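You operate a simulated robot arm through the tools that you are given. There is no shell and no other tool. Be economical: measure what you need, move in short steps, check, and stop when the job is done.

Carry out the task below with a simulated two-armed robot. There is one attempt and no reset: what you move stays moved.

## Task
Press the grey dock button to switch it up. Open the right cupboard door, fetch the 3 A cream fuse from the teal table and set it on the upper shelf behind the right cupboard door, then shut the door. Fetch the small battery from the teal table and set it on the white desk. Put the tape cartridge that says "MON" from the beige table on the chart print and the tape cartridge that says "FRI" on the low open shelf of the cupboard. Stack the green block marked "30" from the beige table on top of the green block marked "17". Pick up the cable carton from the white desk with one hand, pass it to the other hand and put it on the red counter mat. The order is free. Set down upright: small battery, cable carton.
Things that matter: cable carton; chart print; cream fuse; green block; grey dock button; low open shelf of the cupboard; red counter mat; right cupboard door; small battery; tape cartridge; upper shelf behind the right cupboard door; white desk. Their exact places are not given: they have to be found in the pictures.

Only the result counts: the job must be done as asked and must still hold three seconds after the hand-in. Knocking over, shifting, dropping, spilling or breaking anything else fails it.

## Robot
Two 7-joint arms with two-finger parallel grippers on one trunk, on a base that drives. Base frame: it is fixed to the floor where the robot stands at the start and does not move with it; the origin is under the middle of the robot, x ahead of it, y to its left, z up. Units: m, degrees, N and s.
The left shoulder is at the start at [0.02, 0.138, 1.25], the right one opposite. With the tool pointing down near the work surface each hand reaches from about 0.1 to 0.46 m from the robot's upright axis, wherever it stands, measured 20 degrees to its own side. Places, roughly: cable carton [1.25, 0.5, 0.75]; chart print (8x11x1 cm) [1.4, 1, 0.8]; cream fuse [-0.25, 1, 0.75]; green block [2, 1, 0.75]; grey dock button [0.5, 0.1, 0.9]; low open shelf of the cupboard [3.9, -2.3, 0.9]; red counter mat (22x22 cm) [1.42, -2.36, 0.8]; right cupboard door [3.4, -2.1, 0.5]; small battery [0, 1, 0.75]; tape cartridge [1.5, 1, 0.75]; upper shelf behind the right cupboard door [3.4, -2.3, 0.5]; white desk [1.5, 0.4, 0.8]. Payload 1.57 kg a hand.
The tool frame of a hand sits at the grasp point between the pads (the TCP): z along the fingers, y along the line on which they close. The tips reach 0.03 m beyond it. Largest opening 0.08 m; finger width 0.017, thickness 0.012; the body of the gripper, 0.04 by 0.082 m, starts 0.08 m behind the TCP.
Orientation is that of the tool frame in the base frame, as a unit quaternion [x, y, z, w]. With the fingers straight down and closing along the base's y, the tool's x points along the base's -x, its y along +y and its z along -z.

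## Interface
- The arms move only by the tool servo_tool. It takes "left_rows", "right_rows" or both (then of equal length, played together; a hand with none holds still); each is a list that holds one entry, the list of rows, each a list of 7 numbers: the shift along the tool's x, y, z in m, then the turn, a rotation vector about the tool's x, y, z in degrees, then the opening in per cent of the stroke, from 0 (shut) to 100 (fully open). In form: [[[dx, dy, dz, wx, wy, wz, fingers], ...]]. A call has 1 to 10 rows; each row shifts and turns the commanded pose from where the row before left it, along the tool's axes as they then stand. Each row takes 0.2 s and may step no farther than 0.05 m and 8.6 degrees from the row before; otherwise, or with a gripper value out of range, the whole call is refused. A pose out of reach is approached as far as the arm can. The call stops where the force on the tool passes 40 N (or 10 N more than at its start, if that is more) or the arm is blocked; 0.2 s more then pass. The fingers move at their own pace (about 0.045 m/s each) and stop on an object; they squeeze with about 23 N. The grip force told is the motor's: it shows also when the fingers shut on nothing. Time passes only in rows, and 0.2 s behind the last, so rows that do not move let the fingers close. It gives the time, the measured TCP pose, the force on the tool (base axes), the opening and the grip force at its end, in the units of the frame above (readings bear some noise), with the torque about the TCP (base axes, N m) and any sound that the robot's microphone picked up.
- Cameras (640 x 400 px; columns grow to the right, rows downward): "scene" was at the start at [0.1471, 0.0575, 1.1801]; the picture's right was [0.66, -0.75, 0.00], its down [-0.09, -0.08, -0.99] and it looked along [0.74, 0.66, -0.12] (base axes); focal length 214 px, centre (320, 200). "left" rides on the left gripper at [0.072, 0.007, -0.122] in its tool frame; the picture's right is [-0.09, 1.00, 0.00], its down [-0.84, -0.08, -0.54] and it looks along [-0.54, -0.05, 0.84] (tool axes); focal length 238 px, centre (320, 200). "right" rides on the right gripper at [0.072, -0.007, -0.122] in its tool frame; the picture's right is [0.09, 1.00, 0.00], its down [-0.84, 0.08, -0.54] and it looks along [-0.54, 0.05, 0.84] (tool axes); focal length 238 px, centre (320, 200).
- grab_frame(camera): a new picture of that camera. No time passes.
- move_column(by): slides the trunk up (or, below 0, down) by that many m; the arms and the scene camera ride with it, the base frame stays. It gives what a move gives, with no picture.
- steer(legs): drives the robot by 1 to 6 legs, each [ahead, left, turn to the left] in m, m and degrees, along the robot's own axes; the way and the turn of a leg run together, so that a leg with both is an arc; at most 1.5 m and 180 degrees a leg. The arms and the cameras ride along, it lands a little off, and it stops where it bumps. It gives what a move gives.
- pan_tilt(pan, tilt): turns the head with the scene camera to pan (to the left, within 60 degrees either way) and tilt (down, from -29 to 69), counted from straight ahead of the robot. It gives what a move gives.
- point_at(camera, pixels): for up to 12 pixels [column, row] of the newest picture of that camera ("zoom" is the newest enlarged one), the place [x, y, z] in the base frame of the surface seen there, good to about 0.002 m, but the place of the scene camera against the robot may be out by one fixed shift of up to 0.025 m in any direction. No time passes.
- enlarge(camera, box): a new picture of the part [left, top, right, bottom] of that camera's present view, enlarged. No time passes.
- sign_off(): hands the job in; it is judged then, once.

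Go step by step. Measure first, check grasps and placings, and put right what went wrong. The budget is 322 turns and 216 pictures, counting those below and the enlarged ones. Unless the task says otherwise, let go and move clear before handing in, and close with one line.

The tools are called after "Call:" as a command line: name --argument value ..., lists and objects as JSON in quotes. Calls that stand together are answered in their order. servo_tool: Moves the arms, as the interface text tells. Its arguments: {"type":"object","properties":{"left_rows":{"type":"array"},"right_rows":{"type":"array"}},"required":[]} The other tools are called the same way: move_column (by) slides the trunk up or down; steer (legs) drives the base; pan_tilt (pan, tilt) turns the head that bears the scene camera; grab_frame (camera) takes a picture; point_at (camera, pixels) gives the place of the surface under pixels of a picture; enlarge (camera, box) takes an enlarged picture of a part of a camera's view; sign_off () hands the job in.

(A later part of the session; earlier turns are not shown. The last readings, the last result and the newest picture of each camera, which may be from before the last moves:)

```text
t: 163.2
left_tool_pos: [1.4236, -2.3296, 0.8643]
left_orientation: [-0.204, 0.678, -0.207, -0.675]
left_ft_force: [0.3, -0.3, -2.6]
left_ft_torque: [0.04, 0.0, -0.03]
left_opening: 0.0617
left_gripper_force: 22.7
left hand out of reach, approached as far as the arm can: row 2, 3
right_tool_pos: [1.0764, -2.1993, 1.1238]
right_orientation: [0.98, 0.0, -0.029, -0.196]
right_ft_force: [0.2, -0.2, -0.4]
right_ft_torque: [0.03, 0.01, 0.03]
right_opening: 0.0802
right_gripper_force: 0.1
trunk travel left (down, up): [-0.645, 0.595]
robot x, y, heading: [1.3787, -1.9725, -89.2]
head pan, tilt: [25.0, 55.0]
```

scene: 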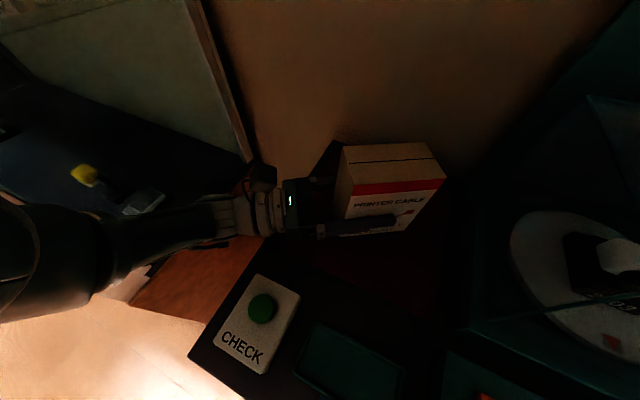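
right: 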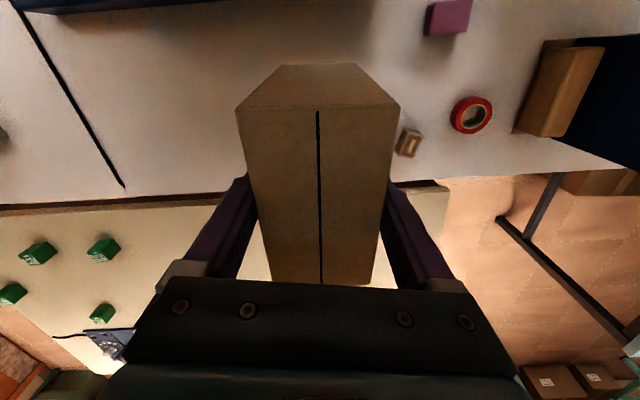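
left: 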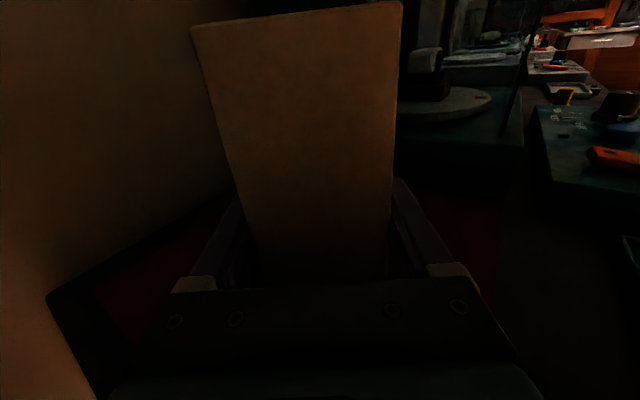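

The arm is at its reach; I finish the lowering with small trunk steps, watching the force.

Call:
move_column --by -0.006

Call:
move_column --by -0.004

```text
t: 163.7
left_tool_pos: [1.4242, -2.3298, 0.8589]
left_orientation: [-0.204, 0.677, -0.207, -0.676]
left_ft_force: [2.0, 2.4, 4.3]
left_ft_torque: [0.07, 0.37, -0.17]
left_opening: 0.062
left_gripper_force: 23.9
right_tool_pos: [1.0767, -2.1997, 1.1178]
right_orientation: [0.98, -0.001, -0.03, -0.196]
right_ft_force: [0.0, 0.0, 0.2]
right_ft_torque: [-0.01, -0.01, 0.0]
right_opening: 0.08
right_gripper_force: 0.0
trunk travel left (down, up): [-0.639, 0.601]
robot x, y, heading: [1.3748, -1.973, -89.2]
head pan, tilt: [25.0, 55.0]
```

```text
t: 164.2
left_tool_pos: [1.4253, -2.3301, 0.8533]
left_orientation: [-0.203, 0.678, -0.206, -0.675]
left_ft_force: [3.7, 5.8, 10.7]
left_ft_torque: [0.01, 0.66, -0.28]
left_opening: 0.0614
left_gripper_force: 23.0
right_tool_pos: [1.077, -2.1985, 1.1131]
right_orientation: [0.98, 0.0, -0.029, -0.195]
right_ft_force: [-0.3, -0.2, 0.0]
right_ft_torque: [0.03, 0.01, 0.0]
right_opening: 0.08
right_gripper_force: 0.0
trunk travel left (down, up): [-0.635, 0.605]
robot x, y, heading: [1.3786, -1.9725, -89.2]
head pan, tilt: [25.0, 55.0]
```

Contact with about 13 N. I open the left hand and draw straight back along the tool axis.

Call:
servo_tool --left_rows '[[[0, 0, 0, 0, 0, 0, 100], [0, 0, 0, 0, 0, 0, 100], [0, 0, 0, 0, 0, 0, 100], [0, 0, -0.02, 0, 0, 0, 100], [0, 0, -0.03, 0, 0, 0, 100], [0, 0, -0.03, 0, 0, 0, 100], [0, 0, -0.02, 0, 0, 0, 100]]]'

Call:
grab_frame --camera "scene"

Call:
grab_frame --camera "left"

```text
t: 165.8
left_tool_pos: [1.5072, -2.2733, 0.8546]
left_orientation: [-0.204, 0.678, -0.208, -0.675]
left_ft_force: [0.5, 0.0, -0.2]
left_ft_torque: [0.03, -0.02, 0.04]
left_opening: 0.0797
left_gripper_force: 0.1
right_tool_pos: [1.0772, -2.1989, 1.1141]
right_orientation: [0.98, -0.001, -0.029, -0.196]
right_ft_force: [-0.8, -0.8, -0.2]
right_ft_torque: [0.01, -0.01, 0.03]
right_opening: 0.0799
right_gripper_force: 0.1
trunk travel left (down, up): [-0.635, 0.605]
robot x, y, heading: [1.3775, -1.9728, -89.2]
head pan, tilt: [25.0, 55.0]
```

```text
143 pictures are left
```

scene: 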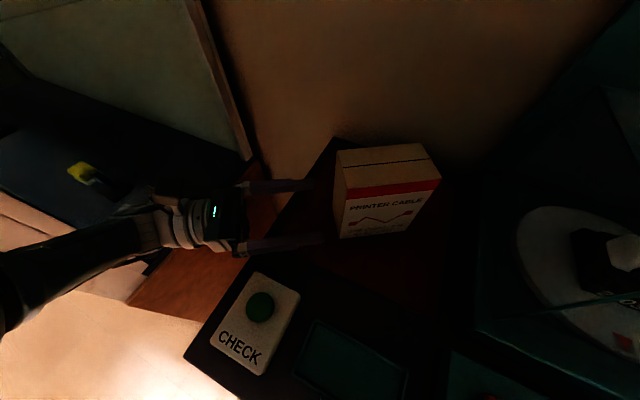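

```text
142 pictures are left
```

left: 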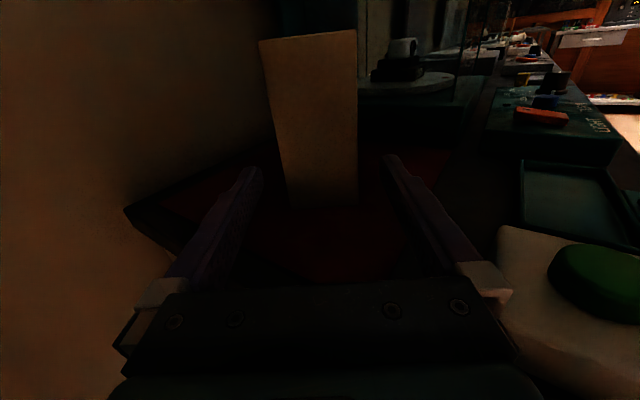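

The carton stands upright on the mat; I raise both the trunk and back off, then verify from a distance.

Call:
point_at --camera "left" --pixels '[[290, 200], [355, 200], [265, 45], [352, 35], [160, 205], [320, 260], [430, 160]]'

Call:
servo_tool --left_rows '[[[0.03, 0, -0.02, 0, 0, 0, 100], [0.04, 0, 0, 0, 0, 0, 100], [0.04, 0, 0, 0, 0, 0, 100], [0.04, 0, 0, 0, 0, 0, 100]]]'

Call:
move_column --by 0.2

Call:
steer --legs '[[-0.7, 0, 0]]'

Call:
pan_tilt --pan 0 --tilt 25

Call:
grab_frame --camera "scene"

```text
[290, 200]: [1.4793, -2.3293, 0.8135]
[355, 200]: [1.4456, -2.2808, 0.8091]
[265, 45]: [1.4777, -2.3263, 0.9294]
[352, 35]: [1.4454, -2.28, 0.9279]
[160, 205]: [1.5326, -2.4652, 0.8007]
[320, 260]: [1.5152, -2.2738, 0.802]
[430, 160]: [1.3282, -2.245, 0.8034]
```

```text
t: 166.8
left_tool_pos: [1.5239, -2.2621, 1.0064]
left_orientation: [-0.205, 0.678, -0.207, -0.675]
left_ft_force: [0.2, 0.2, -0.4]
left_ft_torque: [0.0, -0.01, 0.0]
left_opening: 0.0802
left_gripper_force: 0.0
right_tool_pos: [1.0774, -2.2, 1.1139]
right_orientation: [0.98, -0.001, -0.028, -0.196]
right_ft_force: [-0.6, -0.2, 0.2]
right_ft_torque: [0.01, -0.01, -0.03]
right_opening: 0.0801
right_gripper_force: 0.1
trunk travel left (down, up): [-0.635, 0.605]
robot x, y, heading: [1.3738, -1.9753, -89.1]
head pan, tilt: [25.0, 55.0]
```

```text
t: 169.0
left_tool_pos: [1.5234, -2.2626, 1.2078]
left_orientation: [-0.203, 0.679, -0.208, -0.674]
left_ft_force: [0.3, 0.3, 0.5]
left_ft_torque: [0.02, -0.03, -0.02]
left_opening: 0.0801
left_gripper_force: 0.1
right_tool_pos: [1.0773, -2.2006, 1.3145]
right_orientation: [0.98, 0.0, -0.03, -0.195]
right_ft_force: [1.0, -0.6, 0.3]
right_ft_torque: [0.04, 0.02, 0.0]
right_opening: 0.0799
right_gripper_force: 0.1
trunk travel left (down, up): [-0.835, 0.405]
robot x, y, heading: [1.3753, -1.975, -89.5]
head pan, tilt: [25.0, 55.0]
```

```text
t: 172.9
left_tool_pos: [1.5132, -1.562, 1.206]
left_orientation: [-0.206, 0.678, -0.209, -0.674]
left_ft_force: [-0.3, -0.7, 0.4]
left_ft_torque: [0.01, 0.02, 0.04]
left_opening: 0.0802
left_gripper_force: 0.1
right_tool_pos: [1.0679, -1.501, 1.3154]
right_orientation: [0.98, 0.003, -0.03, -0.196]
right_ft_force: [-0.5, -0.2, -0.2]
right_ft_torque: [0.04, 0.0, -0.02]
right_opening: 0.0802
right_gripper_force: 0.1
trunk travel left (down, up): [-0.835, 0.405]
robot x, y, heading: [1.3665, -1.2742, -89.0]
head pan, tilt: [25.0, 55.0]
```

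```text
t: 173.8
left_tool_pos: [1.5141, -1.5611, 1.2075]
left_orientation: [-0.206, 0.678, -0.209, -0.674]
left_ft_force: [0.4, 0.8, 0.5]
left_ft_torque: [-0.02, 0.02, -0.02]
left_opening: 0.08
left_gripper_force: 0.0
right_tool_pos: [1.0678, -1.4994, 1.3125]
right_orientation: [0.98, 0.003, -0.03, -0.195]
right_ft_force: [-0.6, -0.4, -0.4]
right_ft_torque: [0.04, 0.03, -0.02]
right_opening: 0.08
right_gripper_force: 0.1
trunk travel left (down, up): [-0.835, 0.405]
robot x, y, heading: [1.3672, -1.2708, -88.8]
head pan, tilt: [0.0, 25.0]
```

```text
141 pictures are left
```

scene: 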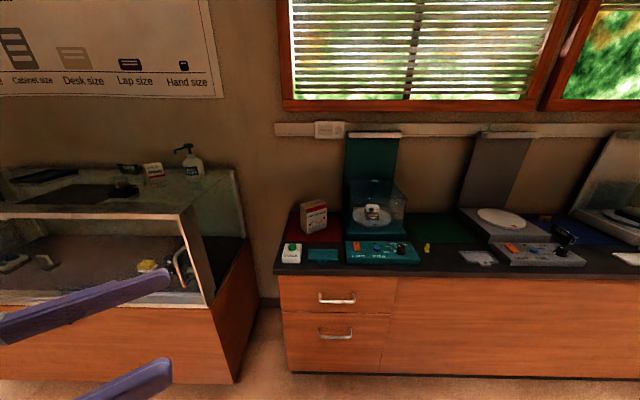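

The carton is upright on the mat with all corners inside. Next I drive round the right end of the desks to the far side of the beige table.

Call:
steer --legs '[[0, 0, 178.8], [0, -1.5, 0], [1.5, 0, 0], [1.5, 0, 0], [0.25, 0, 0], [0, 0, 90]]'

Call:
pan_tilt --pan 30 --tilt 25

Call:
grab_frame --camera "scene"

```text
t: 207.8
left_tool_pos: [2.3959, 1.8563, 1.2057]
left_orientation: [0.321, 0.631, 0.316, -0.631]
left_ft_force: [0.0, 0.6, 0.1]
left_ft_torque: [0.0, -0.02, 0.01]
left_opening: 0.08
left_gripper_force: 0.0
right_tool_pos: [2.4374, 2.3046, 1.3135]
right_orientation: [0.709, -0.677, 0.115, -0.161]
right_ft_force: [0.1, -0.1, -0.2]
right_ft_torque: [0.0, 0.01, 0.02]
right_opening: 0.0799
right_gripper_force: 0.1
trunk travel left (down, up): [-0.835, 0.405]
robot x, y, heading: [2.677, 2.0173, -176.4]
head pan, tilt: [0.0, 25.0]
```

```text
t: 208.7
left_tool_pos: [2.396, 1.8547, 1.2057]
left_orientation: [0.321, 0.631, 0.316, -0.631]
left_ft_force: [0.6, 0.7, 0.1]
left_ft_torque: [0.02, 0.01, -0.02]
left_opening: 0.08
left_gripper_force: 0.1
right_tool_pos: [2.4369, 2.3041, 1.3145]
right_orientation: [0.709, -0.677, 0.114, -0.161]
right_ft_force: [-0.2, 0.2, -0.1]
right_ft_torque: [0.0, -0.03, -0.04]
right_opening: 0.08
right_gripper_force: 0.0
trunk travel left (down, up): [-0.835, 0.405]
robot x, y, heading: [2.6766, 2.016, -176.5]
head pan, tilt: [30.0, 25.0]
```

```text
140 pictures are left
```

scene: 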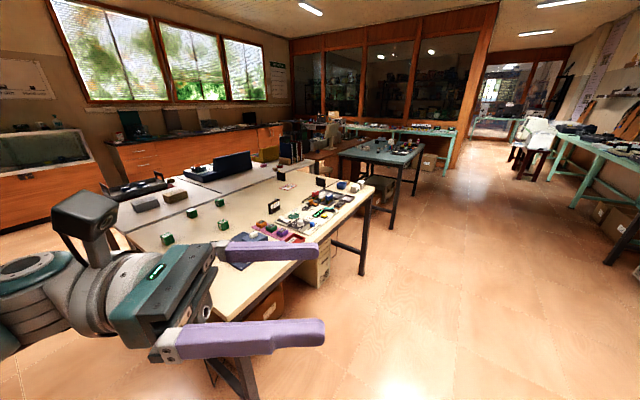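

The way is clear. I go ahead to x≈1.9, turn to face the beige table and read the labels.

Call:
steer --legs '[[0.75, -0.05, -3.5], [0, 0, 90]]'

Call:
move_column --by 0.2

Call:
pan_tilt --pan -15 --tilt 35

Call:
grab_frame --camera "scene"

```text
t: 216.5
left_tool_pos: [2.0738, 1.7511, 1.2073]
left_orientation: [-0.191, 0.682, -0.194, -0.679]
left_ft_force: [-0.2, -0.2, -0.3]
left_ft_torque: [-0.02, 0.0, 0.0]
left_opening: 0.08
left_gripper_force: 0.0
right_tool_pos: [1.6297, 1.8299, 1.3129]
right_orientation: [0.98, -0.018, -0.025, -0.197]
right_ft_force: [-0.5, -0.3, -0.8]
right_ft_torque: [0.0, 0.0, 0.01]
right_opening: 0.0803
right_gripper_force: 0.0
trunk travel left (down, up): [-0.835, 0.405]
robot x, y, heading: [1.9338, 2.0467, -91.5]
head pan, tilt: [30.0, 25.0]
```

```text
t: 218.7
left_tool_pos: [2.0729, 1.752, 1.407]
left_orientation: [-0.191, 0.682, -0.194, -0.679]
left_ft_force: [-0.8, 0.1, 0.3]
left_ft_torque: [-0.02, -0.02, 0.01]
left_opening: 0.0802
left_gripper_force: 0.0
right_tool_pos: [1.6293, 1.831, 1.5149]
right_orientation: [0.98, -0.019, -0.026, -0.197]
right_ft_force: [-0.3, -0.2, 0.0]
right_ft_torque: [0.0, -0.03, 0.0]
right_opening: 0.08
right_gripper_force: 0.0
trunk travel left (down, up): [-1.035, 0.205]
robot x, y, heading: [1.9396, 2.0493, -91.4]
head pan, tilt: [30.0, 25.0]
```

```text
t: 219.8
left_tool_pos: [2.0736, 1.7507, 1.4067]
left_orientation: [-0.192, 0.682, -0.195, -0.679]
left_ft_force: [-0.6, -0.2, 0.1]
left_ft_torque: [0.02, 0.0, 0.03]
left_opening: 0.08
left_gripper_force: 0.1
right_tool_pos: [1.6301, 1.8308, 1.5142]
right_orientation: [0.98, -0.018, -0.026, -0.195]
right_ft_force: [-0.6, -0.3, 0.0]
right_ft_torque: [-0.02, -0.02, 0.0]
right_opening: 0.0802
right_gripper_force: 0.2
trunk travel left (down, up): [-1.035, 0.205]
robot x, y, heading: [1.9396, 2.0462, -91.1]
head pan, tilt: [-15.0, 35.0]
```

```text
139 pictures are left
```

scene: 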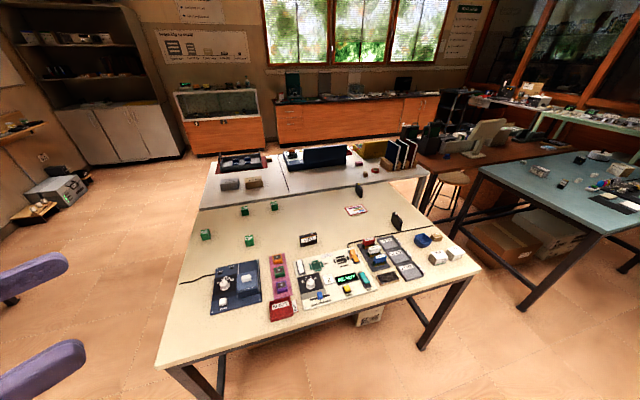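

Call:
enlarge --camera "scene" --box '[190, 190, 290, 260]'

Call:
enlarge --camera "scene" --box '[285, 170, 445, 290]'

Call:
point_at --camera "scene" --pixels '[[205, 232], [244, 208], [274, 204], [250, 239], [309, 239], [397, 221], [359, 190], [356, 210], [165, 365], [478, 270], [340, 290], [235, 290]]'

```text
5.71 times, centred on (240, 225) of scene
```

zoom: 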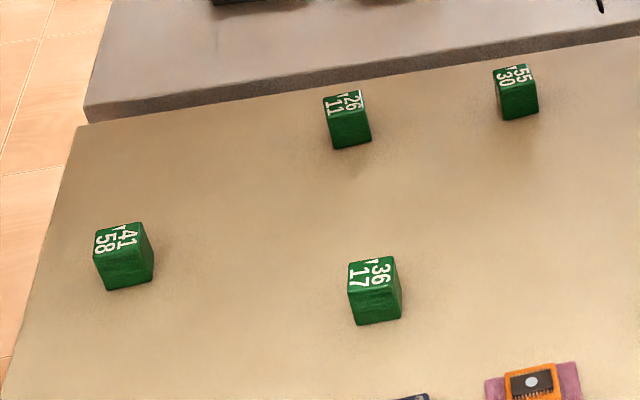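

```text
3.33 times, centred on (365, 230) of scene
```

zoom: 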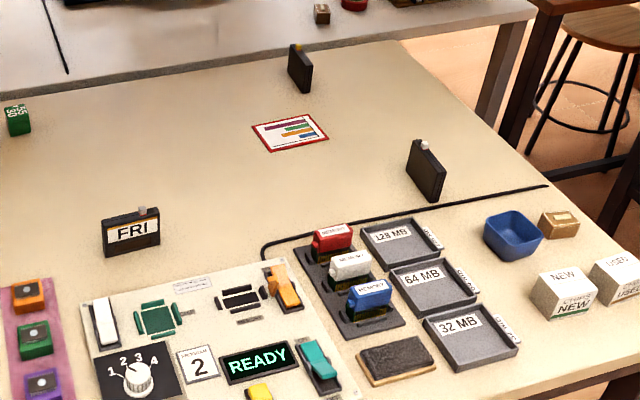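

```text
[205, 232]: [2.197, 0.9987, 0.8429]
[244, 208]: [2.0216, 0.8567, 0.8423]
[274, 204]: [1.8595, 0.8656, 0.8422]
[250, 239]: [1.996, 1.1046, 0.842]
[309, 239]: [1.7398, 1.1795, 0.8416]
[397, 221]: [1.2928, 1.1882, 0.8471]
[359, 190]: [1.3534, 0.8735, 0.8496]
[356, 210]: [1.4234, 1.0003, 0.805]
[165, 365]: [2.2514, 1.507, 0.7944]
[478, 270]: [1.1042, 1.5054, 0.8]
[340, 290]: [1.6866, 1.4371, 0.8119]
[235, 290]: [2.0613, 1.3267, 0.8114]
```

FRI stands at about (1.77, 1.18), the block "30" at (1.886, 0.866) and block "17" at (2.02, 1.10). For stacking I go to the table's right end, facing −x.

Call:
steer --legs '[[0, 0.95, 0], [0, 0, -89], [0, 1.19, 0], [0.3, 0, 0]]'

Call:
pan_tilt --pan 0 --tilt 40

Call:
grab_frame --camera "scene"

```text
t: 235.7
left_tool_pos: [2.2484, 0.7342, 1.4065]
left_orientation: [0.346, 0.618, 0.342, -0.618]
left_ft_force: [-0.1, -0.1, 1.2]
left_ft_torque: [0.03, -0.01, 0.01]
left_opening: 0.08
left_gripper_force: 0.0
right_tool_pos: [2.3302, 1.1777, 1.5139]
right_orientation: [-0.679, 0.707, -0.12, 0.157]
right_ft_force: [-0.6, -0.5, 0.1]
right_ft_torque: [0.03, 0.01, 0.01]
right_opening: 0.0799
right_gripper_force: 0.1
trunk travel left (down, up): [-1.035, 0.205]
robot x, y, heading: [2.5417, 0.8657, 178.5]
head pan, tilt: [-15.0, 35.0]
```

```text
t: 236.5
left_tool_pos: [2.2493, 0.7353, 1.4054]
left_orientation: [0.348, 0.617, 0.343, -0.617]
left_ft_force: [0.3, -0.4, 0.6]
left_ft_torque: [-0.03, -0.01, 0.0]
left_opening: 0.0801
left_gripper_force: 0.2
right_tool_pos: [2.329, 1.1791, 1.5131]
right_orientation: [-0.679, 0.707, -0.121, 0.157]
right_ft_force: [0.4, 0.4, -0.1]
right_ft_torque: [-0.01, -0.02, -0.04]
right_opening: 0.0801
right_gripper_force: 0.1
trunk travel left (down, up): [-1.035, 0.205]
robot x, y, heading: [2.5414, 0.8704, 178.8]
head pan, tilt: [0.0, 40.0]
```

```text
136 pictures are left
```

scene: 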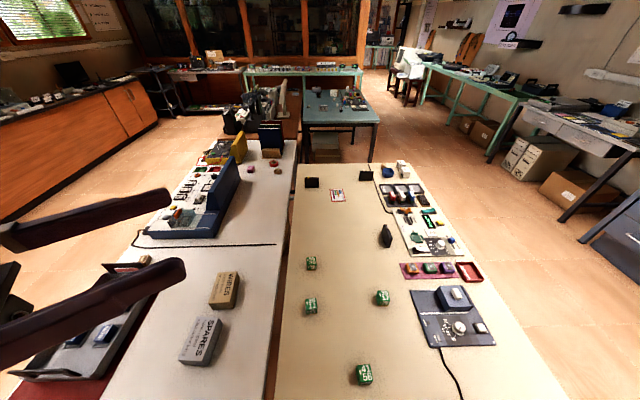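

All four blocks are in view. I bring the right hand forward and set it upright.

Call:
servo_tool --right_rows '[[[0, 0.037, -0.0154, 0, 0, 0, 100], [0, 0.037, -0.0154, 0, 0, 0, 100], [0, 0.037, -0.0154, 0, 0, 0, 100], [0, 0, 0, -7.5, 0, 0, 100], [0, 0, 0, -7.5, 0, 0, 100], [0, 0, 0, -7.5, 0, 0, 100], [0, 0, 0, 0, 0, -8.5, 100], [0, 0, 0, 0, 0, -8.5, 100], [0, 0, 0, 0, 0, -8.5, 100]]]'

Call:
servo_tool --right_rows '[[[0, 0, 0, 0, 0, -8.5, 100], [0, 0, 0, 0, 0, -8.5, 100], [0, 0, 0, 0, 0, -8.5, 100], [0, 0, 0, 0, 0, -8.5, 100], [0, 0, 0, 0, 0, -8.5, 100], [0, 0, 0, 0, 0, -8.5, 100]]]'

```text
t: 238.5
left_tool_pos: [2.2503, 0.7342, 1.4053]
left_orientation: [0.348, 0.617, 0.343, -0.617]
left_ft_force: [0.3, 0.3, 0.8]
left_ft_torque: [0.0, 0.01, 0.0]
left_opening: 0.0799
left_gripper_force: 0.0
right_tool_pos: [2.2104, 1.1828, 1.5135]
right_orientation: [0.838, -0.544, -0.015, -0.026]
right_ft_force: [-0.2, 0.7, -0.1]
right_ft_torque: [0.0, -0.03, 0.02]
right_opening: 0.0801
right_gripper_force: 0.0
trunk travel left (down, up): [-1.035, 0.205]
robot x, y, heading: [2.5423, 0.8698, 178.2]
head pan, tilt: [0.0, 40.0]
```

```text
t: 239.9
left_tool_pos: [2.2506, 0.7339, 1.4065]
left_orientation: [0.348, 0.617, 0.343, -0.617]
left_ft_force: [0.0, 0.7, 0.3]
left_ft_torque: [-0.01, 0.0, 0.03]
left_opening: 0.0799
left_gripper_force: 0.0
right_tool_pos: [2.2083, 1.1818, 1.513]
right_orientation: [0.991, -0.132, -0.002, -0.028]
right_ft_force: [-0.4, 0.7, -0.2]
right_ft_torque: [-0.02, 0.01, 0.05]
right_opening: 0.0799
right_gripper_force: 0.0
trunk travel left (down, up): [-1.035, 0.205]
robot x, y, heading: [2.5421, 0.8703, 178.5]
head pan, tilt: [0.0, 40.0]
```

Right tool is upright. I tuck the left hand away, drive 0.2 m ahead and lower the trunk.

Call:
servo_tool --left_rows '[[[0.03, 0, -0.03, 0, 0, 0, 100], [0.03, 0, -0.04, 0, 0, 0, 100], [0.03, 0, -0.04, 0, 0, 0, 100]]]'

Call:
steer --legs '[[0.15, 0, 1.5], [0.06, 0, 0]]'

Call:
move_column --by -0.36

Call:
grab_frame --camera "right"

```text
t: 240.7
left_tool_pos: [2.3073, 0.6432, 1.497]
left_orientation: [0.348, 0.617, 0.343, -0.617]
left_ft_force: [-0.1, 0.1, -0.2]
left_ft_torque: [0.0, 0.0, -0.01]
left_opening: 0.0797
left_gripper_force: 0.1
right_tool_pos: [2.2087, 1.1837, 1.5137]
right_orientation: [0.991, -0.132, -0.002, -0.028]
right_ft_force: [-0.2, -0.2, -0.3]
right_ft_torque: [0.01, 0.02, 0.02]
right_opening: 0.08
right_gripper_force: 0.1
trunk travel left (down, up): [-1.035, 0.205]
robot x, y, heading: [2.5445, 0.8697, 178.5]
head pan, tilt: [0.0, 40.0]
```

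```text
t: 242.6
left_tool_pos: [2.1038, 0.6388, 1.4957]
left_orientation: [0.338, 0.622, 0.333, -0.622]
left_ft_force: [0.5, -0.1, 0.2]
left_ft_torque: [0.0, 0.0, 0.02]
left_opening: 0.0795
left_gripper_force: 0.1
right_tool_pos: [1.9905, 1.1738, 1.5136]
right_orientation: [0.993, -0.118, -0.001, -0.028]
right_ft_force: [0.5, -0.4, 0.1]
right_ft_torque: [-0.01, 0.01, 0.02]
right_opening: 0.0803
right_gripper_force: 0.0
trunk travel left (down, up): [-1.035, 0.205]
robot x, y, heading: [2.3363, 0.8711, -180.1]
head pan, tilt: [0.0, 40.0]
```

```text
t: 246.1
left_tool_pos: [2.1049, 0.6394, 1.1368]
left_orientation: [0.338, 0.622, 0.334, -0.622]
left_ft_force: [0.4, -0.4, 0.0]
left_ft_torque: [0.01, 0.03, 0.02]
left_opening: 0.0801
left_gripper_force: 0.1
right_tool_pos: [1.9902, 1.1741, 1.1532]
right_orientation: [0.993, -0.118, -0.002, -0.029]
right_ft_force: [0.0, 0.1, -0.7]
right_ft_torque: [0.02, -0.02, -0.01]
right_opening: 0.0802
right_gripper_force: 0.1
trunk travel left (down, up): [-0.675, 0.565]
robot x, y, heading: [2.3326, 0.8738, -180.0]
head pan, tilt: [0.0, 40.0]
```

```text
135 pictures are left
```

right: 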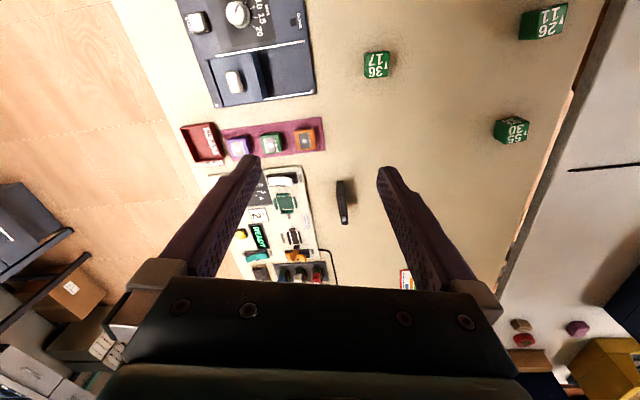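

The right wrist camera sees the "36/17" block at (376,65) and "55/30" at (512,128), FRI at (343,200). I zoom and measure both blocks.

Call:
enlarge --camera "right" --box '[480, 95, 550, 160]'

Call:
point_at --camera "zoom" --pixels '[[160, 230], [280, 190], [420, 210], [330, 310], [300, 250], [420, 260], [250, 300], [200, 210]]'

Call:
enlarge --camera "right" --box '[340, 35, 410, 95]'

Call:
point_at --camera "right" --pixels '[[376, 65], [368, 60], [384, 60], [377, 72], [512, 128], [505, 125], [520, 128]]'

```text
6.15 times, centred on (515, 128) of right
```

zoom: 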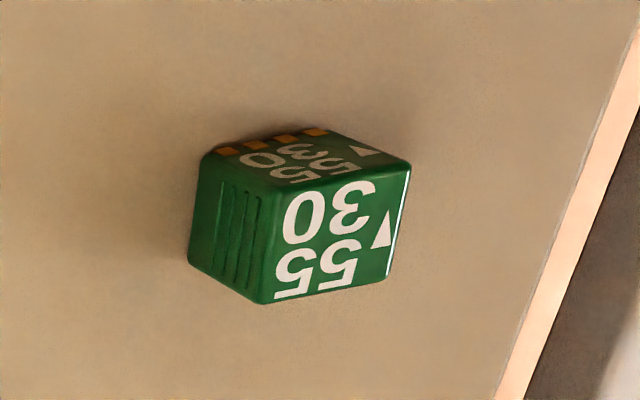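

```text
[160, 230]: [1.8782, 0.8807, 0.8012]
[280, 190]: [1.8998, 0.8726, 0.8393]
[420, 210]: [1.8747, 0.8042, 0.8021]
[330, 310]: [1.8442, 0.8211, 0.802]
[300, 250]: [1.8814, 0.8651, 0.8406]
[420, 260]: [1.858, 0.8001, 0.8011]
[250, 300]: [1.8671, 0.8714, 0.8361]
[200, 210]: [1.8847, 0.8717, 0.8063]
```

```text
6.67 times, centred on (375, 65) of right
```

zoom: 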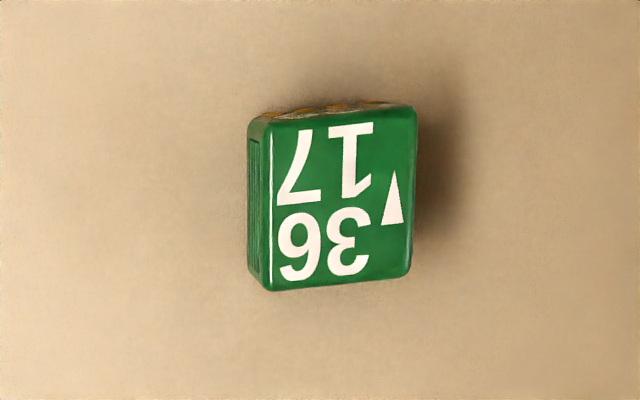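

```text
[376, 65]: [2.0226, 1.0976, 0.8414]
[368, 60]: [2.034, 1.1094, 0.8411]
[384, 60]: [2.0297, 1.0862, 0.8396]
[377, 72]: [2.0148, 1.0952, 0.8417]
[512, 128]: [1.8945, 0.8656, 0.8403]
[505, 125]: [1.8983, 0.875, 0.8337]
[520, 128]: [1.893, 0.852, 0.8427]
```

Call:
point_at --camera "right" --pixels '[[510.5, 127.5], [528.5, 123.5], [525, 139.5], [506, 143.5], [517.4, 133.7], [368.5, 54], [388, 52.5], [387, 75.5], [368, 77], [378, 65]]'

```text
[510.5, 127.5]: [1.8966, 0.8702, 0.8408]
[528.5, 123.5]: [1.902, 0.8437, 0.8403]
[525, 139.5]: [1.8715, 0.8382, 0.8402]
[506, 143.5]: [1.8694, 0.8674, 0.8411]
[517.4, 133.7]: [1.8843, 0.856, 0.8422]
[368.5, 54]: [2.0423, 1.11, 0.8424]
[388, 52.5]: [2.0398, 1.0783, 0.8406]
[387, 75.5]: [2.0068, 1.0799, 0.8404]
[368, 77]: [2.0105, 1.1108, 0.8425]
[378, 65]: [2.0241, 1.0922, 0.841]
```

Block 30: centre (1.885, 0.855), yaw ≈ +7°; block 17: centre (2.025, 1.095), yaw ≈ −2°. I move 4 cm closer and turn the right tool so its camera faces my left, fingers closing fore-aft.

Call:
steer --legs '[[0.04, 0, 0]]'

Call:
servo_tool --right_rows '[[[0, 0, 0, 0, 0, 8.5, 100], [0, 0, 0, 0, 0, 8.5, 100], [0, 0, 0, 0, 0, 8.5, 100], [0, 0, 0, 0, 0, 8.5, 100], [0, 0, 0, 0, 0, 8.5, 100], [0, 0, 0, 0, 0, 8.5, 100], [0, 0, 0, 0, 0, 8.5, 100], [0, 0, 0, 0, 0, 8.5, 100], [0, 0, 0, 0, 3.3, 1.5, 100]]]'

Call:
servo_tool --right_rows '[[[0.035, 0.011, 0, 0, 0, 0, 100], [0.035, 0.011, 0, 0, 0, 0, 100], [0.035, 0.011, 0.01, 0, 0, 0, 100], [0.035, 0.011, 0.01, 0, 0, 0, 100], [0.035, 0.011, 0.02, 0, 0, 0, 100], [0.035, 0.011, 0.02, 0, 0, 0, 100], [0.03, 0.011, 0.02, 0, 0, 0, 100], [0.02, 0.011, 0.02, 0, 0, 0, 100], [0, 0, 0, 0, 0, 0, 100]]]'

Call:
grab_frame --camera "right"

```text
t: 247.0
left_tool_pos: [2.0634, 0.6372, 1.1357]
left_orientation: [0.34, 0.622, 0.334, -0.621]
left_ft_force: [0.1, -0.1, 0.2]
left_ft_torque: [0.03, 0.03, -0.01]
left_opening: 0.0801
left_gripper_force: 0.1
right_tool_pos: [1.9493, 1.1744, 1.1539]
right_orientation: [0.993, -0.118, -0.002, -0.029]
right_ft_force: [0.9, -0.3, 0.3]
right_ft_torque: [0.02, -0.03, 0.03]
right_opening: 0.0801
right_gripper_force: 0.0
trunk travel left (down, up): [-0.675, 0.565]
robot x, y, heading: [2.2951, 0.8673, -179.8]
head pan, tilt: [0.0, 40.0]
```

```text
t: 249.0
left_tool_pos: [2.0643, 0.6377, 1.136]
left_orientation: [0.339, 0.622, 0.334, -0.622]
left_ft_force: [-0.2, 0.2, -0.2]
left_ft_torque: [0.02, 0.0, -0.03]
left_opening: 0.0799
left_gripper_force: 0.1
right_tool_pos: [1.9509, 1.1743, 1.152]
right_orientation: [0.749, -0.663, 0.004, -0.005]
right_ft_force: [-0.4, 0.1, -0.1]
right_ft_torque: [-0.04, 0.01, 0.04]
right_opening: 0.0799
right_gripper_force: 0.0
trunk travel left (down, up): [-0.675, 0.565]
robot x, y, heading: [2.2952, 0.8719, -180.1]
head pan, tilt: [0.0, 40.0]
```

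```text
t: 251.0
left_tool_pos: [2.0642, 0.6376, 1.1371]
left_orientation: [0.338, 0.623, 0.333, -0.622]
left_ft_force: [0.6, 0.0, 0.0]
left_ft_torque: [0.03, -0.03, -0.03]
left_opening: 0.0802
left_gripper_force: 0.1
right_tool_pos: [1.8939, 0.904, 1.0542]
right_orientation: [0.749, -0.663, 0.004, -0.002]
right_ft_force: [0.3, 0.8, -0.4]
right_ft_torque: [-0.02, 0.0, 0.0]
right_opening: 0.0799
right_gripper_force: 0.0
trunk travel left (down, up): [-0.675, 0.565]
robot x, y, heading: [2.2914, 0.8729, -179.9]
head pan, tilt: [0.0, 40.0]
```

```text
132 pictures are left
```

right: 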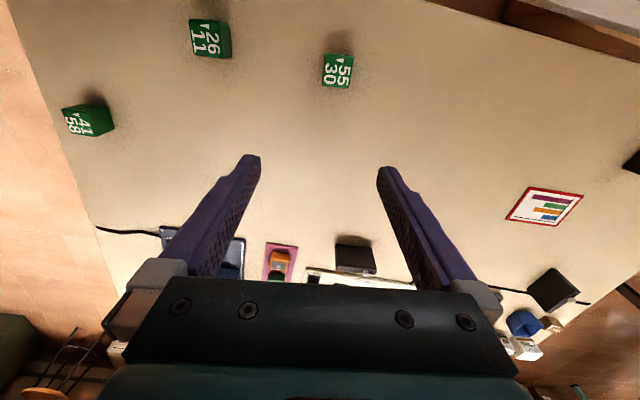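

Call:
servo_tool --right_rows '[[[0.024, 0.008, 0, 0, 0, 0, 100], [0.0236, 0.007, 0, 0, 0, 0, 100], [0, 0, 0.04, 0, 0, 0, 100], [0, 0, 0.04, 0, 0, 0, 100], [0, 0, 0.04, 0, 0, 0, 100], [0, 0, 0, 0, 0, 0, 100]]]'

Call:
grab_frame --camera "right"

```text
t: 252.4
left_tool_pos: [2.0643, 0.6378, 1.1357]
left_orientation: [0.337, 0.623, 0.334, -0.622]
left_ft_force: [-0.8, 0.1, 0.3]
left_ft_torque: [0.02, -0.04, 0.02]
left_opening: 0.0798
left_gripper_force: 0.0
right_tool_pos: [1.8885, 0.8635, 0.9446]
right_orientation: [0.746, -0.666, 0.002, -0.005]
right_ft_force: [0.1, 0.3, -0.3]
right_ft_torque: [-0.03, 0.02, -0.01]
right_opening: 0.0802
right_gripper_force: 0.1
right hand out of reach, approached as far as the arm can: row 5
trunk travel left (down, up): [-0.675, 0.565]
robot x, y, heading: [2.2909, 0.8707, -179.8]
head pan, tilt: [0.0, 40.0]
```

```text
131 pictures are left
```

right: 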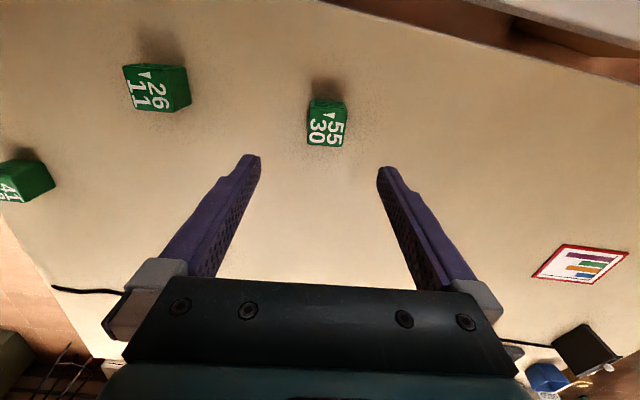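

I lower the trunk 0.05 m and nudge 2 cm ahead to gain reach, then measure again.

Call:
move_column --by -0.05

Call:
steer --legs '[[0.02, 0, 0]]'

Call:
grab_frame --camera "right"

Call:
point_at --camera "right" --pixels '[[327, 105], [312, 100], [345, 100], [325, 130]]'

```text
t: 253.3
left_tool_pos: [2.0625, 0.6378, 1.0858]
left_orientation: [0.339, 0.622, 0.334, -0.622]
left_ft_force: [1.0, -0.5, -0.5]
left_ft_torque: [-0.02, -0.03, 0.01]
left_opening: 0.0801
left_gripper_force: 0.0
right_tool_pos: [1.8886, 0.861, 0.8941]
right_orientation: [0.746, -0.666, 0.003, -0.005]
right_ft_force: [0.2, 0.0, -0.1]
right_ft_torque: [-0.02, -0.03, -0.02]
right_opening: 0.0799
right_gripper_force: 0.0
trunk travel left (down, up): [-0.625, 0.615]
robot x, y, heading: [2.2943, 0.8737, -180.3]
head pan, tilt: [0.0, 40.0]
```

```text
t: 254.1
left_tool_pos: [2.0418, 0.6382, 1.0854]
left_orientation: [0.339, 0.622, 0.333, -0.622]
left_ft_force: [0.0, 0.8, -0.6]
left_ft_torque: [0.01, -0.01, -0.01]
left_opening: 0.08
left_gripper_force: 0.0
right_tool_pos: [1.8693, 0.8607, 0.8939]
right_orientation: [0.746, -0.666, 0.004, -0.005]
right_ft_force: [-0.5, -0.7, 0.2]
right_ft_torque: [0.01, -0.02, -0.03]
right_opening: 0.0799
right_gripper_force: 0.2
trunk travel left (down, up): [-0.625, 0.615]
robot x, y, heading: [2.2731, 0.8695, -179.8]
head pan, tilt: [0.0, 40.0]
```

```text
130 pictures are left
```

right: 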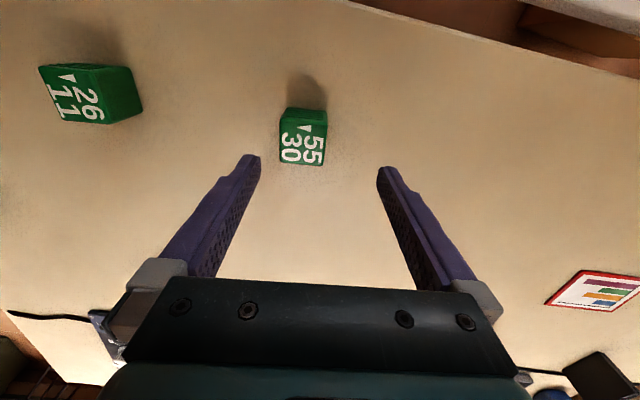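

```text
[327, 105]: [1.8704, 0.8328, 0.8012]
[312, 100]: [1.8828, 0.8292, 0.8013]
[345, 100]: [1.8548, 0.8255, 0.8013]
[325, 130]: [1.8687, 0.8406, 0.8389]
```

Call:
point_at --camera "right" --pixels '[[303, 147], [284, 135], [323, 138], [320, 162], [284, 159]]'

```text
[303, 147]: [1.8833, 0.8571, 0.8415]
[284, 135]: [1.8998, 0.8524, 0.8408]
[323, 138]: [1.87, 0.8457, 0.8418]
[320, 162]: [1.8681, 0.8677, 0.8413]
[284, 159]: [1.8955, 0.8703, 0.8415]
```

Call:
servo_tool --right_rows '[[[0.0065, -0.0143, 0, 0, 0, 0, 100], [0, 0, 0.02, 0, 0, 0, 100], [0, 0, 0.02, 0, 0, 0, 100], [0, 0, 0.014, 0, 0, 0, 100], [0, 0, 0, 0, 0, 0, 100]]]'

Call:
grab_frame --camera "right"

```text
t: 255.3
left_tool_pos: [2.0424, 0.6386, 1.0855]
left_orientation: [0.338, 0.622, 0.334, -0.622]
left_ft_force: [0.1, 0.0, 0.9]
left_ft_torque: [-0.01, 0.01, -0.01]
left_opening: 0.08
left_gripper_force: 0.0
right_tool_pos: [1.8859, 0.8709, 0.8427]
right_orientation: [0.739, -0.673, -0.003, -0.006]
right_ft_force: [-0.5, 0.2, 0.0]
right_ft_torque: [0.01, 0.02, -0.01]
right_opening: 0.0798
right_gripper_force: 0.0
right hand out of reach, approached as far as the arm can: row 3, 4
trunk travel left (down, up): [-0.625, 0.615]
robot x, y, heading: [2.2754, 0.8736, -179.8]
head pan, tilt: [0.0, 40.0]
```

```text
129 pictures are left
```

right: 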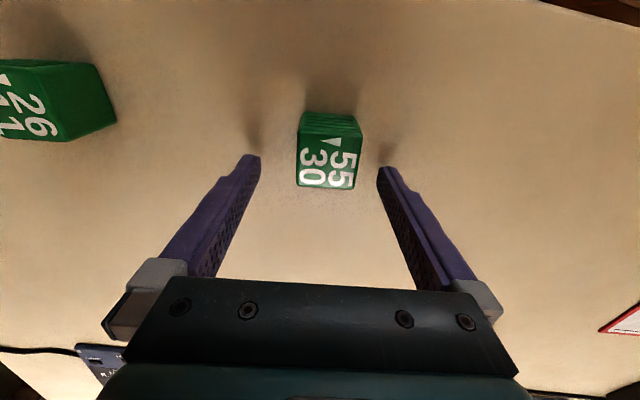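

The hand hangs 1.5 cm to the right of the block's middle (reach); I shift the base 1.5 cm left, then close.

Call:
steer --legs '[[0, 0.016, 0]]'

Call:
grab_frame --camera "right"

```text
t: 256.1
left_tool_pos: [2.0443, 0.6216, 1.086]
left_orientation: [0.339, 0.622, 0.334, -0.622]
left_ft_force: [-0.3, 1.1, 0.2]
left_ft_torque: [0.01, 0.0, 0.01]
left_opening: 0.0799
left_gripper_force: 0.1
right_tool_pos: [1.8875, 0.8552, 0.842]
right_orientation: [0.741, -0.671, -0.002, -0.006]
right_ft_force: [0.1, -0.5, 0.0]
right_ft_torque: [0.01, 0.01, 0.0]
right_opening: 0.0801
right_gripper_force: 0.2
trunk travel left (down, up): [-0.625, 0.615]
robot x, y, heading: [2.2703, 0.8578, -180.0]
head pan, tilt: [0.0, 40.0]
```

```text
128 pictures are left
```

right: 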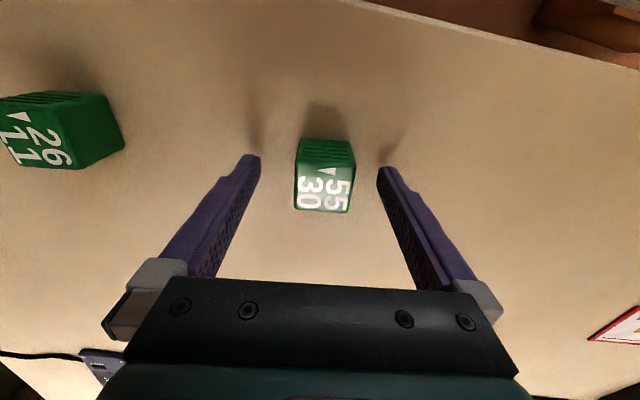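

Call:
servo_tool --right_rows '[[[0, 0, 0, 0, 0, 0, 50], [0, 0, 0, 0, 0, 0, 0], [0, 0, 0, 0, 0, 0, 0], [0, 0, 0, 0, 0, 0, 0], [0, 0, 0, 0, 0, 0, 0], [0, 0, -0.02, 0, 0, 0, 0], [0, 0, -0.03, 0, 0, 0, 0], [0, 0, -0.03, 0, 0, 0, 0]]]'

Call:
grab_frame --camera "right"

```text
t: 257.9
left_tool_pos: [2.0431, 0.6218, 1.0864]
left_orientation: [0.339, 0.622, 0.334, -0.622]
left_ft_force: [0.1, -0.3, 0.2]
left_ft_torque: [0.02, 0.03, 0.0]
left_opening: 0.0802
left_gripper_force: 0.0
right_tool_pos: [1.8867, 0.8558, 0.9242]
right_orientation: [0.74, -0.672, -0.001, -0.006]
right_ft_force: [0.6, -0.3, -0.1]
right_ft_torque: [0.01, 0.01, 0.04]
right_opening: 0.0349
right_gripper_force: 23.1
trunk travel left (down, up): [-0.625, 0.615]
robot x, y, heading: [2.2733, 0.8589, -180.0]
head pan, tilt: [0.0, 40.0]
```

```text
127 pictures are left
```

right: 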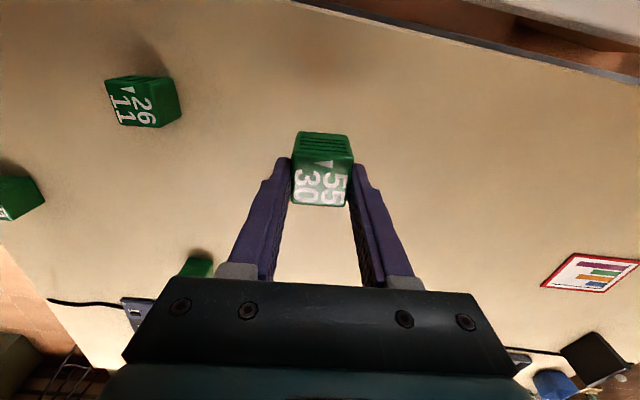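

Block 30 is held. I carry it to above block 17 with a 7.6° yaw correction.

Call:
servo_tool --right_rows '[[[0, 0, -0.03, 0, 0, 0, 0], [-0.032, -0.023, 0, 0, 0, 0, 0], [-0.032, -0.023, 0, 0, 0, 0, 0], [-0.032, -0.023, 0, 0, 0, 0, 0], [-0.032, -0.023, 0, 0, 0, 0, 0], [-0.032, -0.023, 0, 0, 0, 0, 0], [-0.032, -0.023, 0, 0, 0, 0, 0], [-0.032, -0.022, 0, 0, 0, 0, 0], [0, 0, 0, 0, 0, 7.6, 0], [0, 0, 0, 0, 0, 0, 0]]]'

Call:
grab_frame --camera "right"

```text
t: 260.1
left_tool_pos: [2.043, 0.621, 1.085]
left_orientation: [0.339, 0.622, 0.333, -0.622]
left_ft_force: [-0.1, 0.2, -0.8]
left_ft_torque: [0.01, -0.04, 0.02]
left_opening: 0.0801
left_gripper_force: 0.1
right_tool_pos: [2.0232, 1.093, 0.9555]
right_orientation: [-0.694, 0.72, 0.002, 0.006]
right_ft_force: [-0.5, 0.8, -0.8]
right_ft_torque: [0.01, -0.03, -0.01]
right_opening: 0.035
right_gripper_force: 22.7
trunk travel left (down, up): [-0.625, 0.615]
robot x, y, heading: [2.2722, 0.8566, -179.9]
head pan, tilt: [0.0, 40.0]
```

```text
126 pictures are left
```

right: 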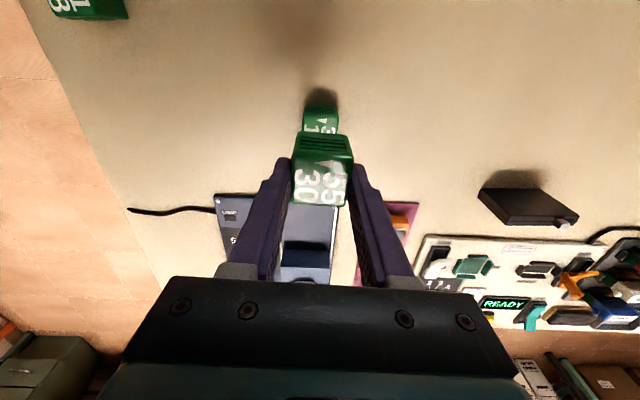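

Call:
servo_tool --right_rows '[[[-0.002, -0.002, 0.025, 0, 0, 0, 0], [0, 0, 0.025, 0, 0, 0, 0], [0, 0, 0.01, 0, 0, 0, 0], [0, 0, 0, 0, 0, 0, 0]]]'

Call:
enlarge --camera "right" --box '[240, 80, 400, 220]'

```text
t: 261.1
left_tool_pos: [2.0441, 0.6217, 1.0844]
left_orientation: [0.338, 0.622, 0.333, -0.622]
left_ft_force: [0.2, 0.1, -0.9]
left_ft_torque: [0.0, 0.0, 0.0]
left_opening: 0.0801
left_gripper_force: 0.1
right_tool_pos: [2.0254, 1.0949, 0.8956]
right_orientation: [-0.694, 0.72, 0.003, 0.006]
right_ft_force: [0.4, -0.4, 0.0]
right_ft_torque: [-0.02, 0.03, -0.01]
right_opening: 0.035
right_gripper_force: 23.3
trunk travel left (down, up): [-0.625, 0.615]
robot x, y, heading: [2.2742, 0.858, -179.7]
head pan, tilt: [0.0, 40.0]
```

```text
2.86 times, centred on (320, 150) of right
```

zoom: 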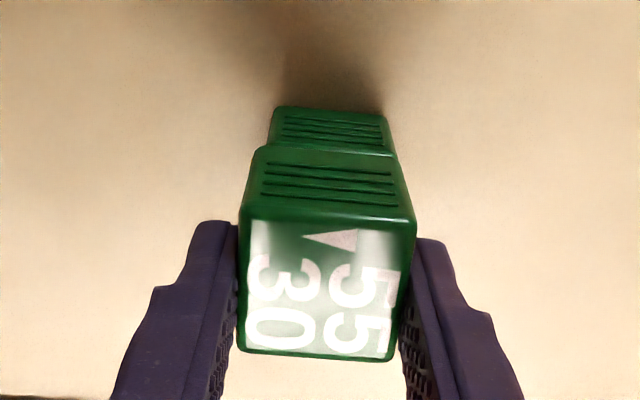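

Aligned above block 17. I lower gently to contact, then release.

Call:
servo_tool --right_rows '[[[0, 0, 0.005, 0, 0, 0, 0], [0, 0, 0.004, 0, 0, 0, 0], [0, 0, 0.003, 0, 0, 0, 0], [0, 0, 0, 0, 0, 0, 0]]]'

```text
t: 262.1
left_tool_pos: [2.0432, 0.6217, 1.0863]
left_orientation: [0.339, 0.622, 0.334, -0.622]
left_ft_force: [0.3, -0.6, 1.0]
left_ft_torque: [0.0, 0.03, -0.02]
left_opening: 0.08
left_gripper_force: 0.0
right_tool_pos: [2.0251, 1.0956, 0.8829]
right_orientation: [-0.695, 0.719, 0.002, 0.006]
right_ft_force: [0.7, 0.1, -0.6]
right_ft_torque: [0.0, 0.0, 0.02]
right_opening: 0.0351
right_gripper_force: 22.7
trunk travel left (down, up): [-0.625, 0.615]
robot x, y, heading: [2.2747, 0.8581, -179.8]
head pan, tilt: [0.0, 40.0]
```

Call:
servo_tool --right_rows '[[[0, 0, 0.002, 0, 0, 0, 0], [0, 0, 0.002, 0, 0, 0, 0], [0, 0, 0, 0, 0, 0, 0]]]'

```text
t: 262.9
left_tool_pos: [2.0427, 0.6214, 1.0866]
left_orientation: [-0.339, -0.622, -0.334, 0.622]
left_ft_force: [0.5, -0.6, 0.5]
left_ft_torque: [0.0, 0.01, -0.02]
left_opening: 0.0802
left_gripper_force: 0.0
right_tool_pos: [2.0247, 1.096, 0.8796]
right_orientation: [-0.695, 0.719, 0.003, 0.006]
right_ft_force: [3.5, -0.9, 19.7]
right_ft_torque: [-0.04, -0.09, 0.03]
right_opening: 0.0352
right_gripper_force: 22.9
trunk travel left (down, up): [-0.625, 0.615]
robot x, y, heading: [2.2714, 0.8544, -179.9]
head pan, tilt: [0.0, 40.0]
```

Firm contact. I open and lift away.

Call:
servo_tool --right_rows '[[[0, 0, -0.001, 0, 0, 0, 0], [0, 0, 0, 0, 0, 0, 60], [0, 0, 0, 0, 0, 0, 80], [0, 0, 0, 0, 0, 0, 80], [0, 0, -0.02, 0, 0, 0, 80], [0, 0, -0.04, 0, 0, 0, 80], [0, 0, -0.05, 0, 0, 0, 80], [0, 0, -0.05, 0, 0, 0, 80]]]'

Call:
grab_frame --camera "right"

Call:
grab_frame --camera "scene"

```text
t: 264.7
left_tool_pos: [2.0433, 0.6217, 1.0847]
left_orientation: [0.339, 0.622, 0.334, -0.622]
left_ft_force: [-0.3, -0.3, -0.5]
left_ft_torque: [0.0, 0.01, 0.01]
left_opening: 0.08
left_gripper_force: 0.1
right_tool_pos: [2.0251, 1.0924, 1.0406]
right_orientation: [-0.695, 0.719, 0.002, 0.006]
right_ft_force: [0.2, 0.8, 0.4]
right_ft_torque: [0.01, -0.03, -0.01]
right_opening: 0.0638
right_gripper_force: 0.0
trunk travel left (down, up): [-0.625, 0.615]
robot x, y, heading: [2.2713, 0.8577, -180.0]
head pan, tilt: [0.0, 40.0]
```

```text
124 pictures are left
```

right: 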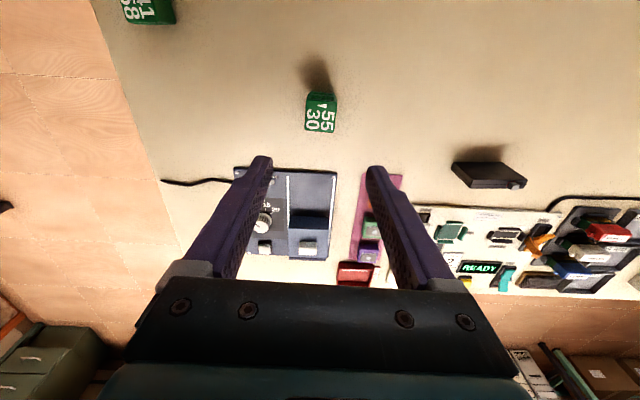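

```text
123 pictures are left
```

scene: 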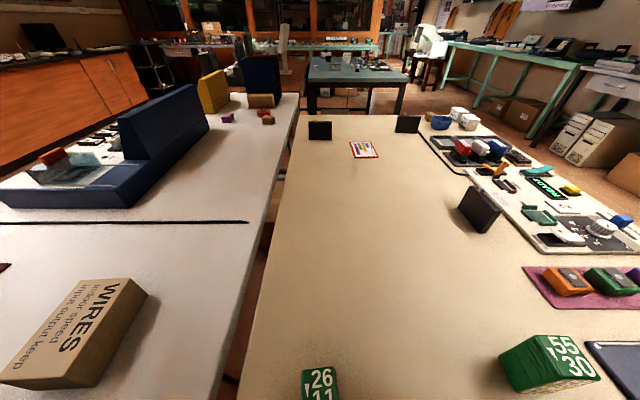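

I verify the stack height.

Call:
point_at --camera "right" --pixels '[[320, 118], [330, 110], [488, 178], [495, 185], [475, 172]]'

Call:
enlarge --camera "scene" --box '[480, 310, 640, 400]'

```text
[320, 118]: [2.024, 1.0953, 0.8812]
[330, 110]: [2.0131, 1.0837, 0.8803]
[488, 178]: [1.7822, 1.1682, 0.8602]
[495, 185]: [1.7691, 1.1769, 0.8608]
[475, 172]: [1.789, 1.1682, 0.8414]
```

```text
4.00 times, centred on (560, 355) of scene
```

zoom: 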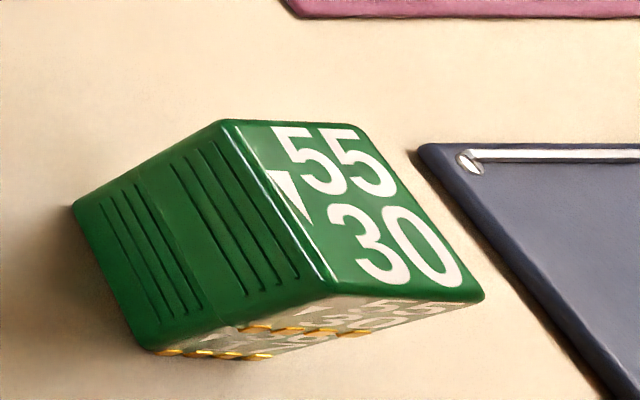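

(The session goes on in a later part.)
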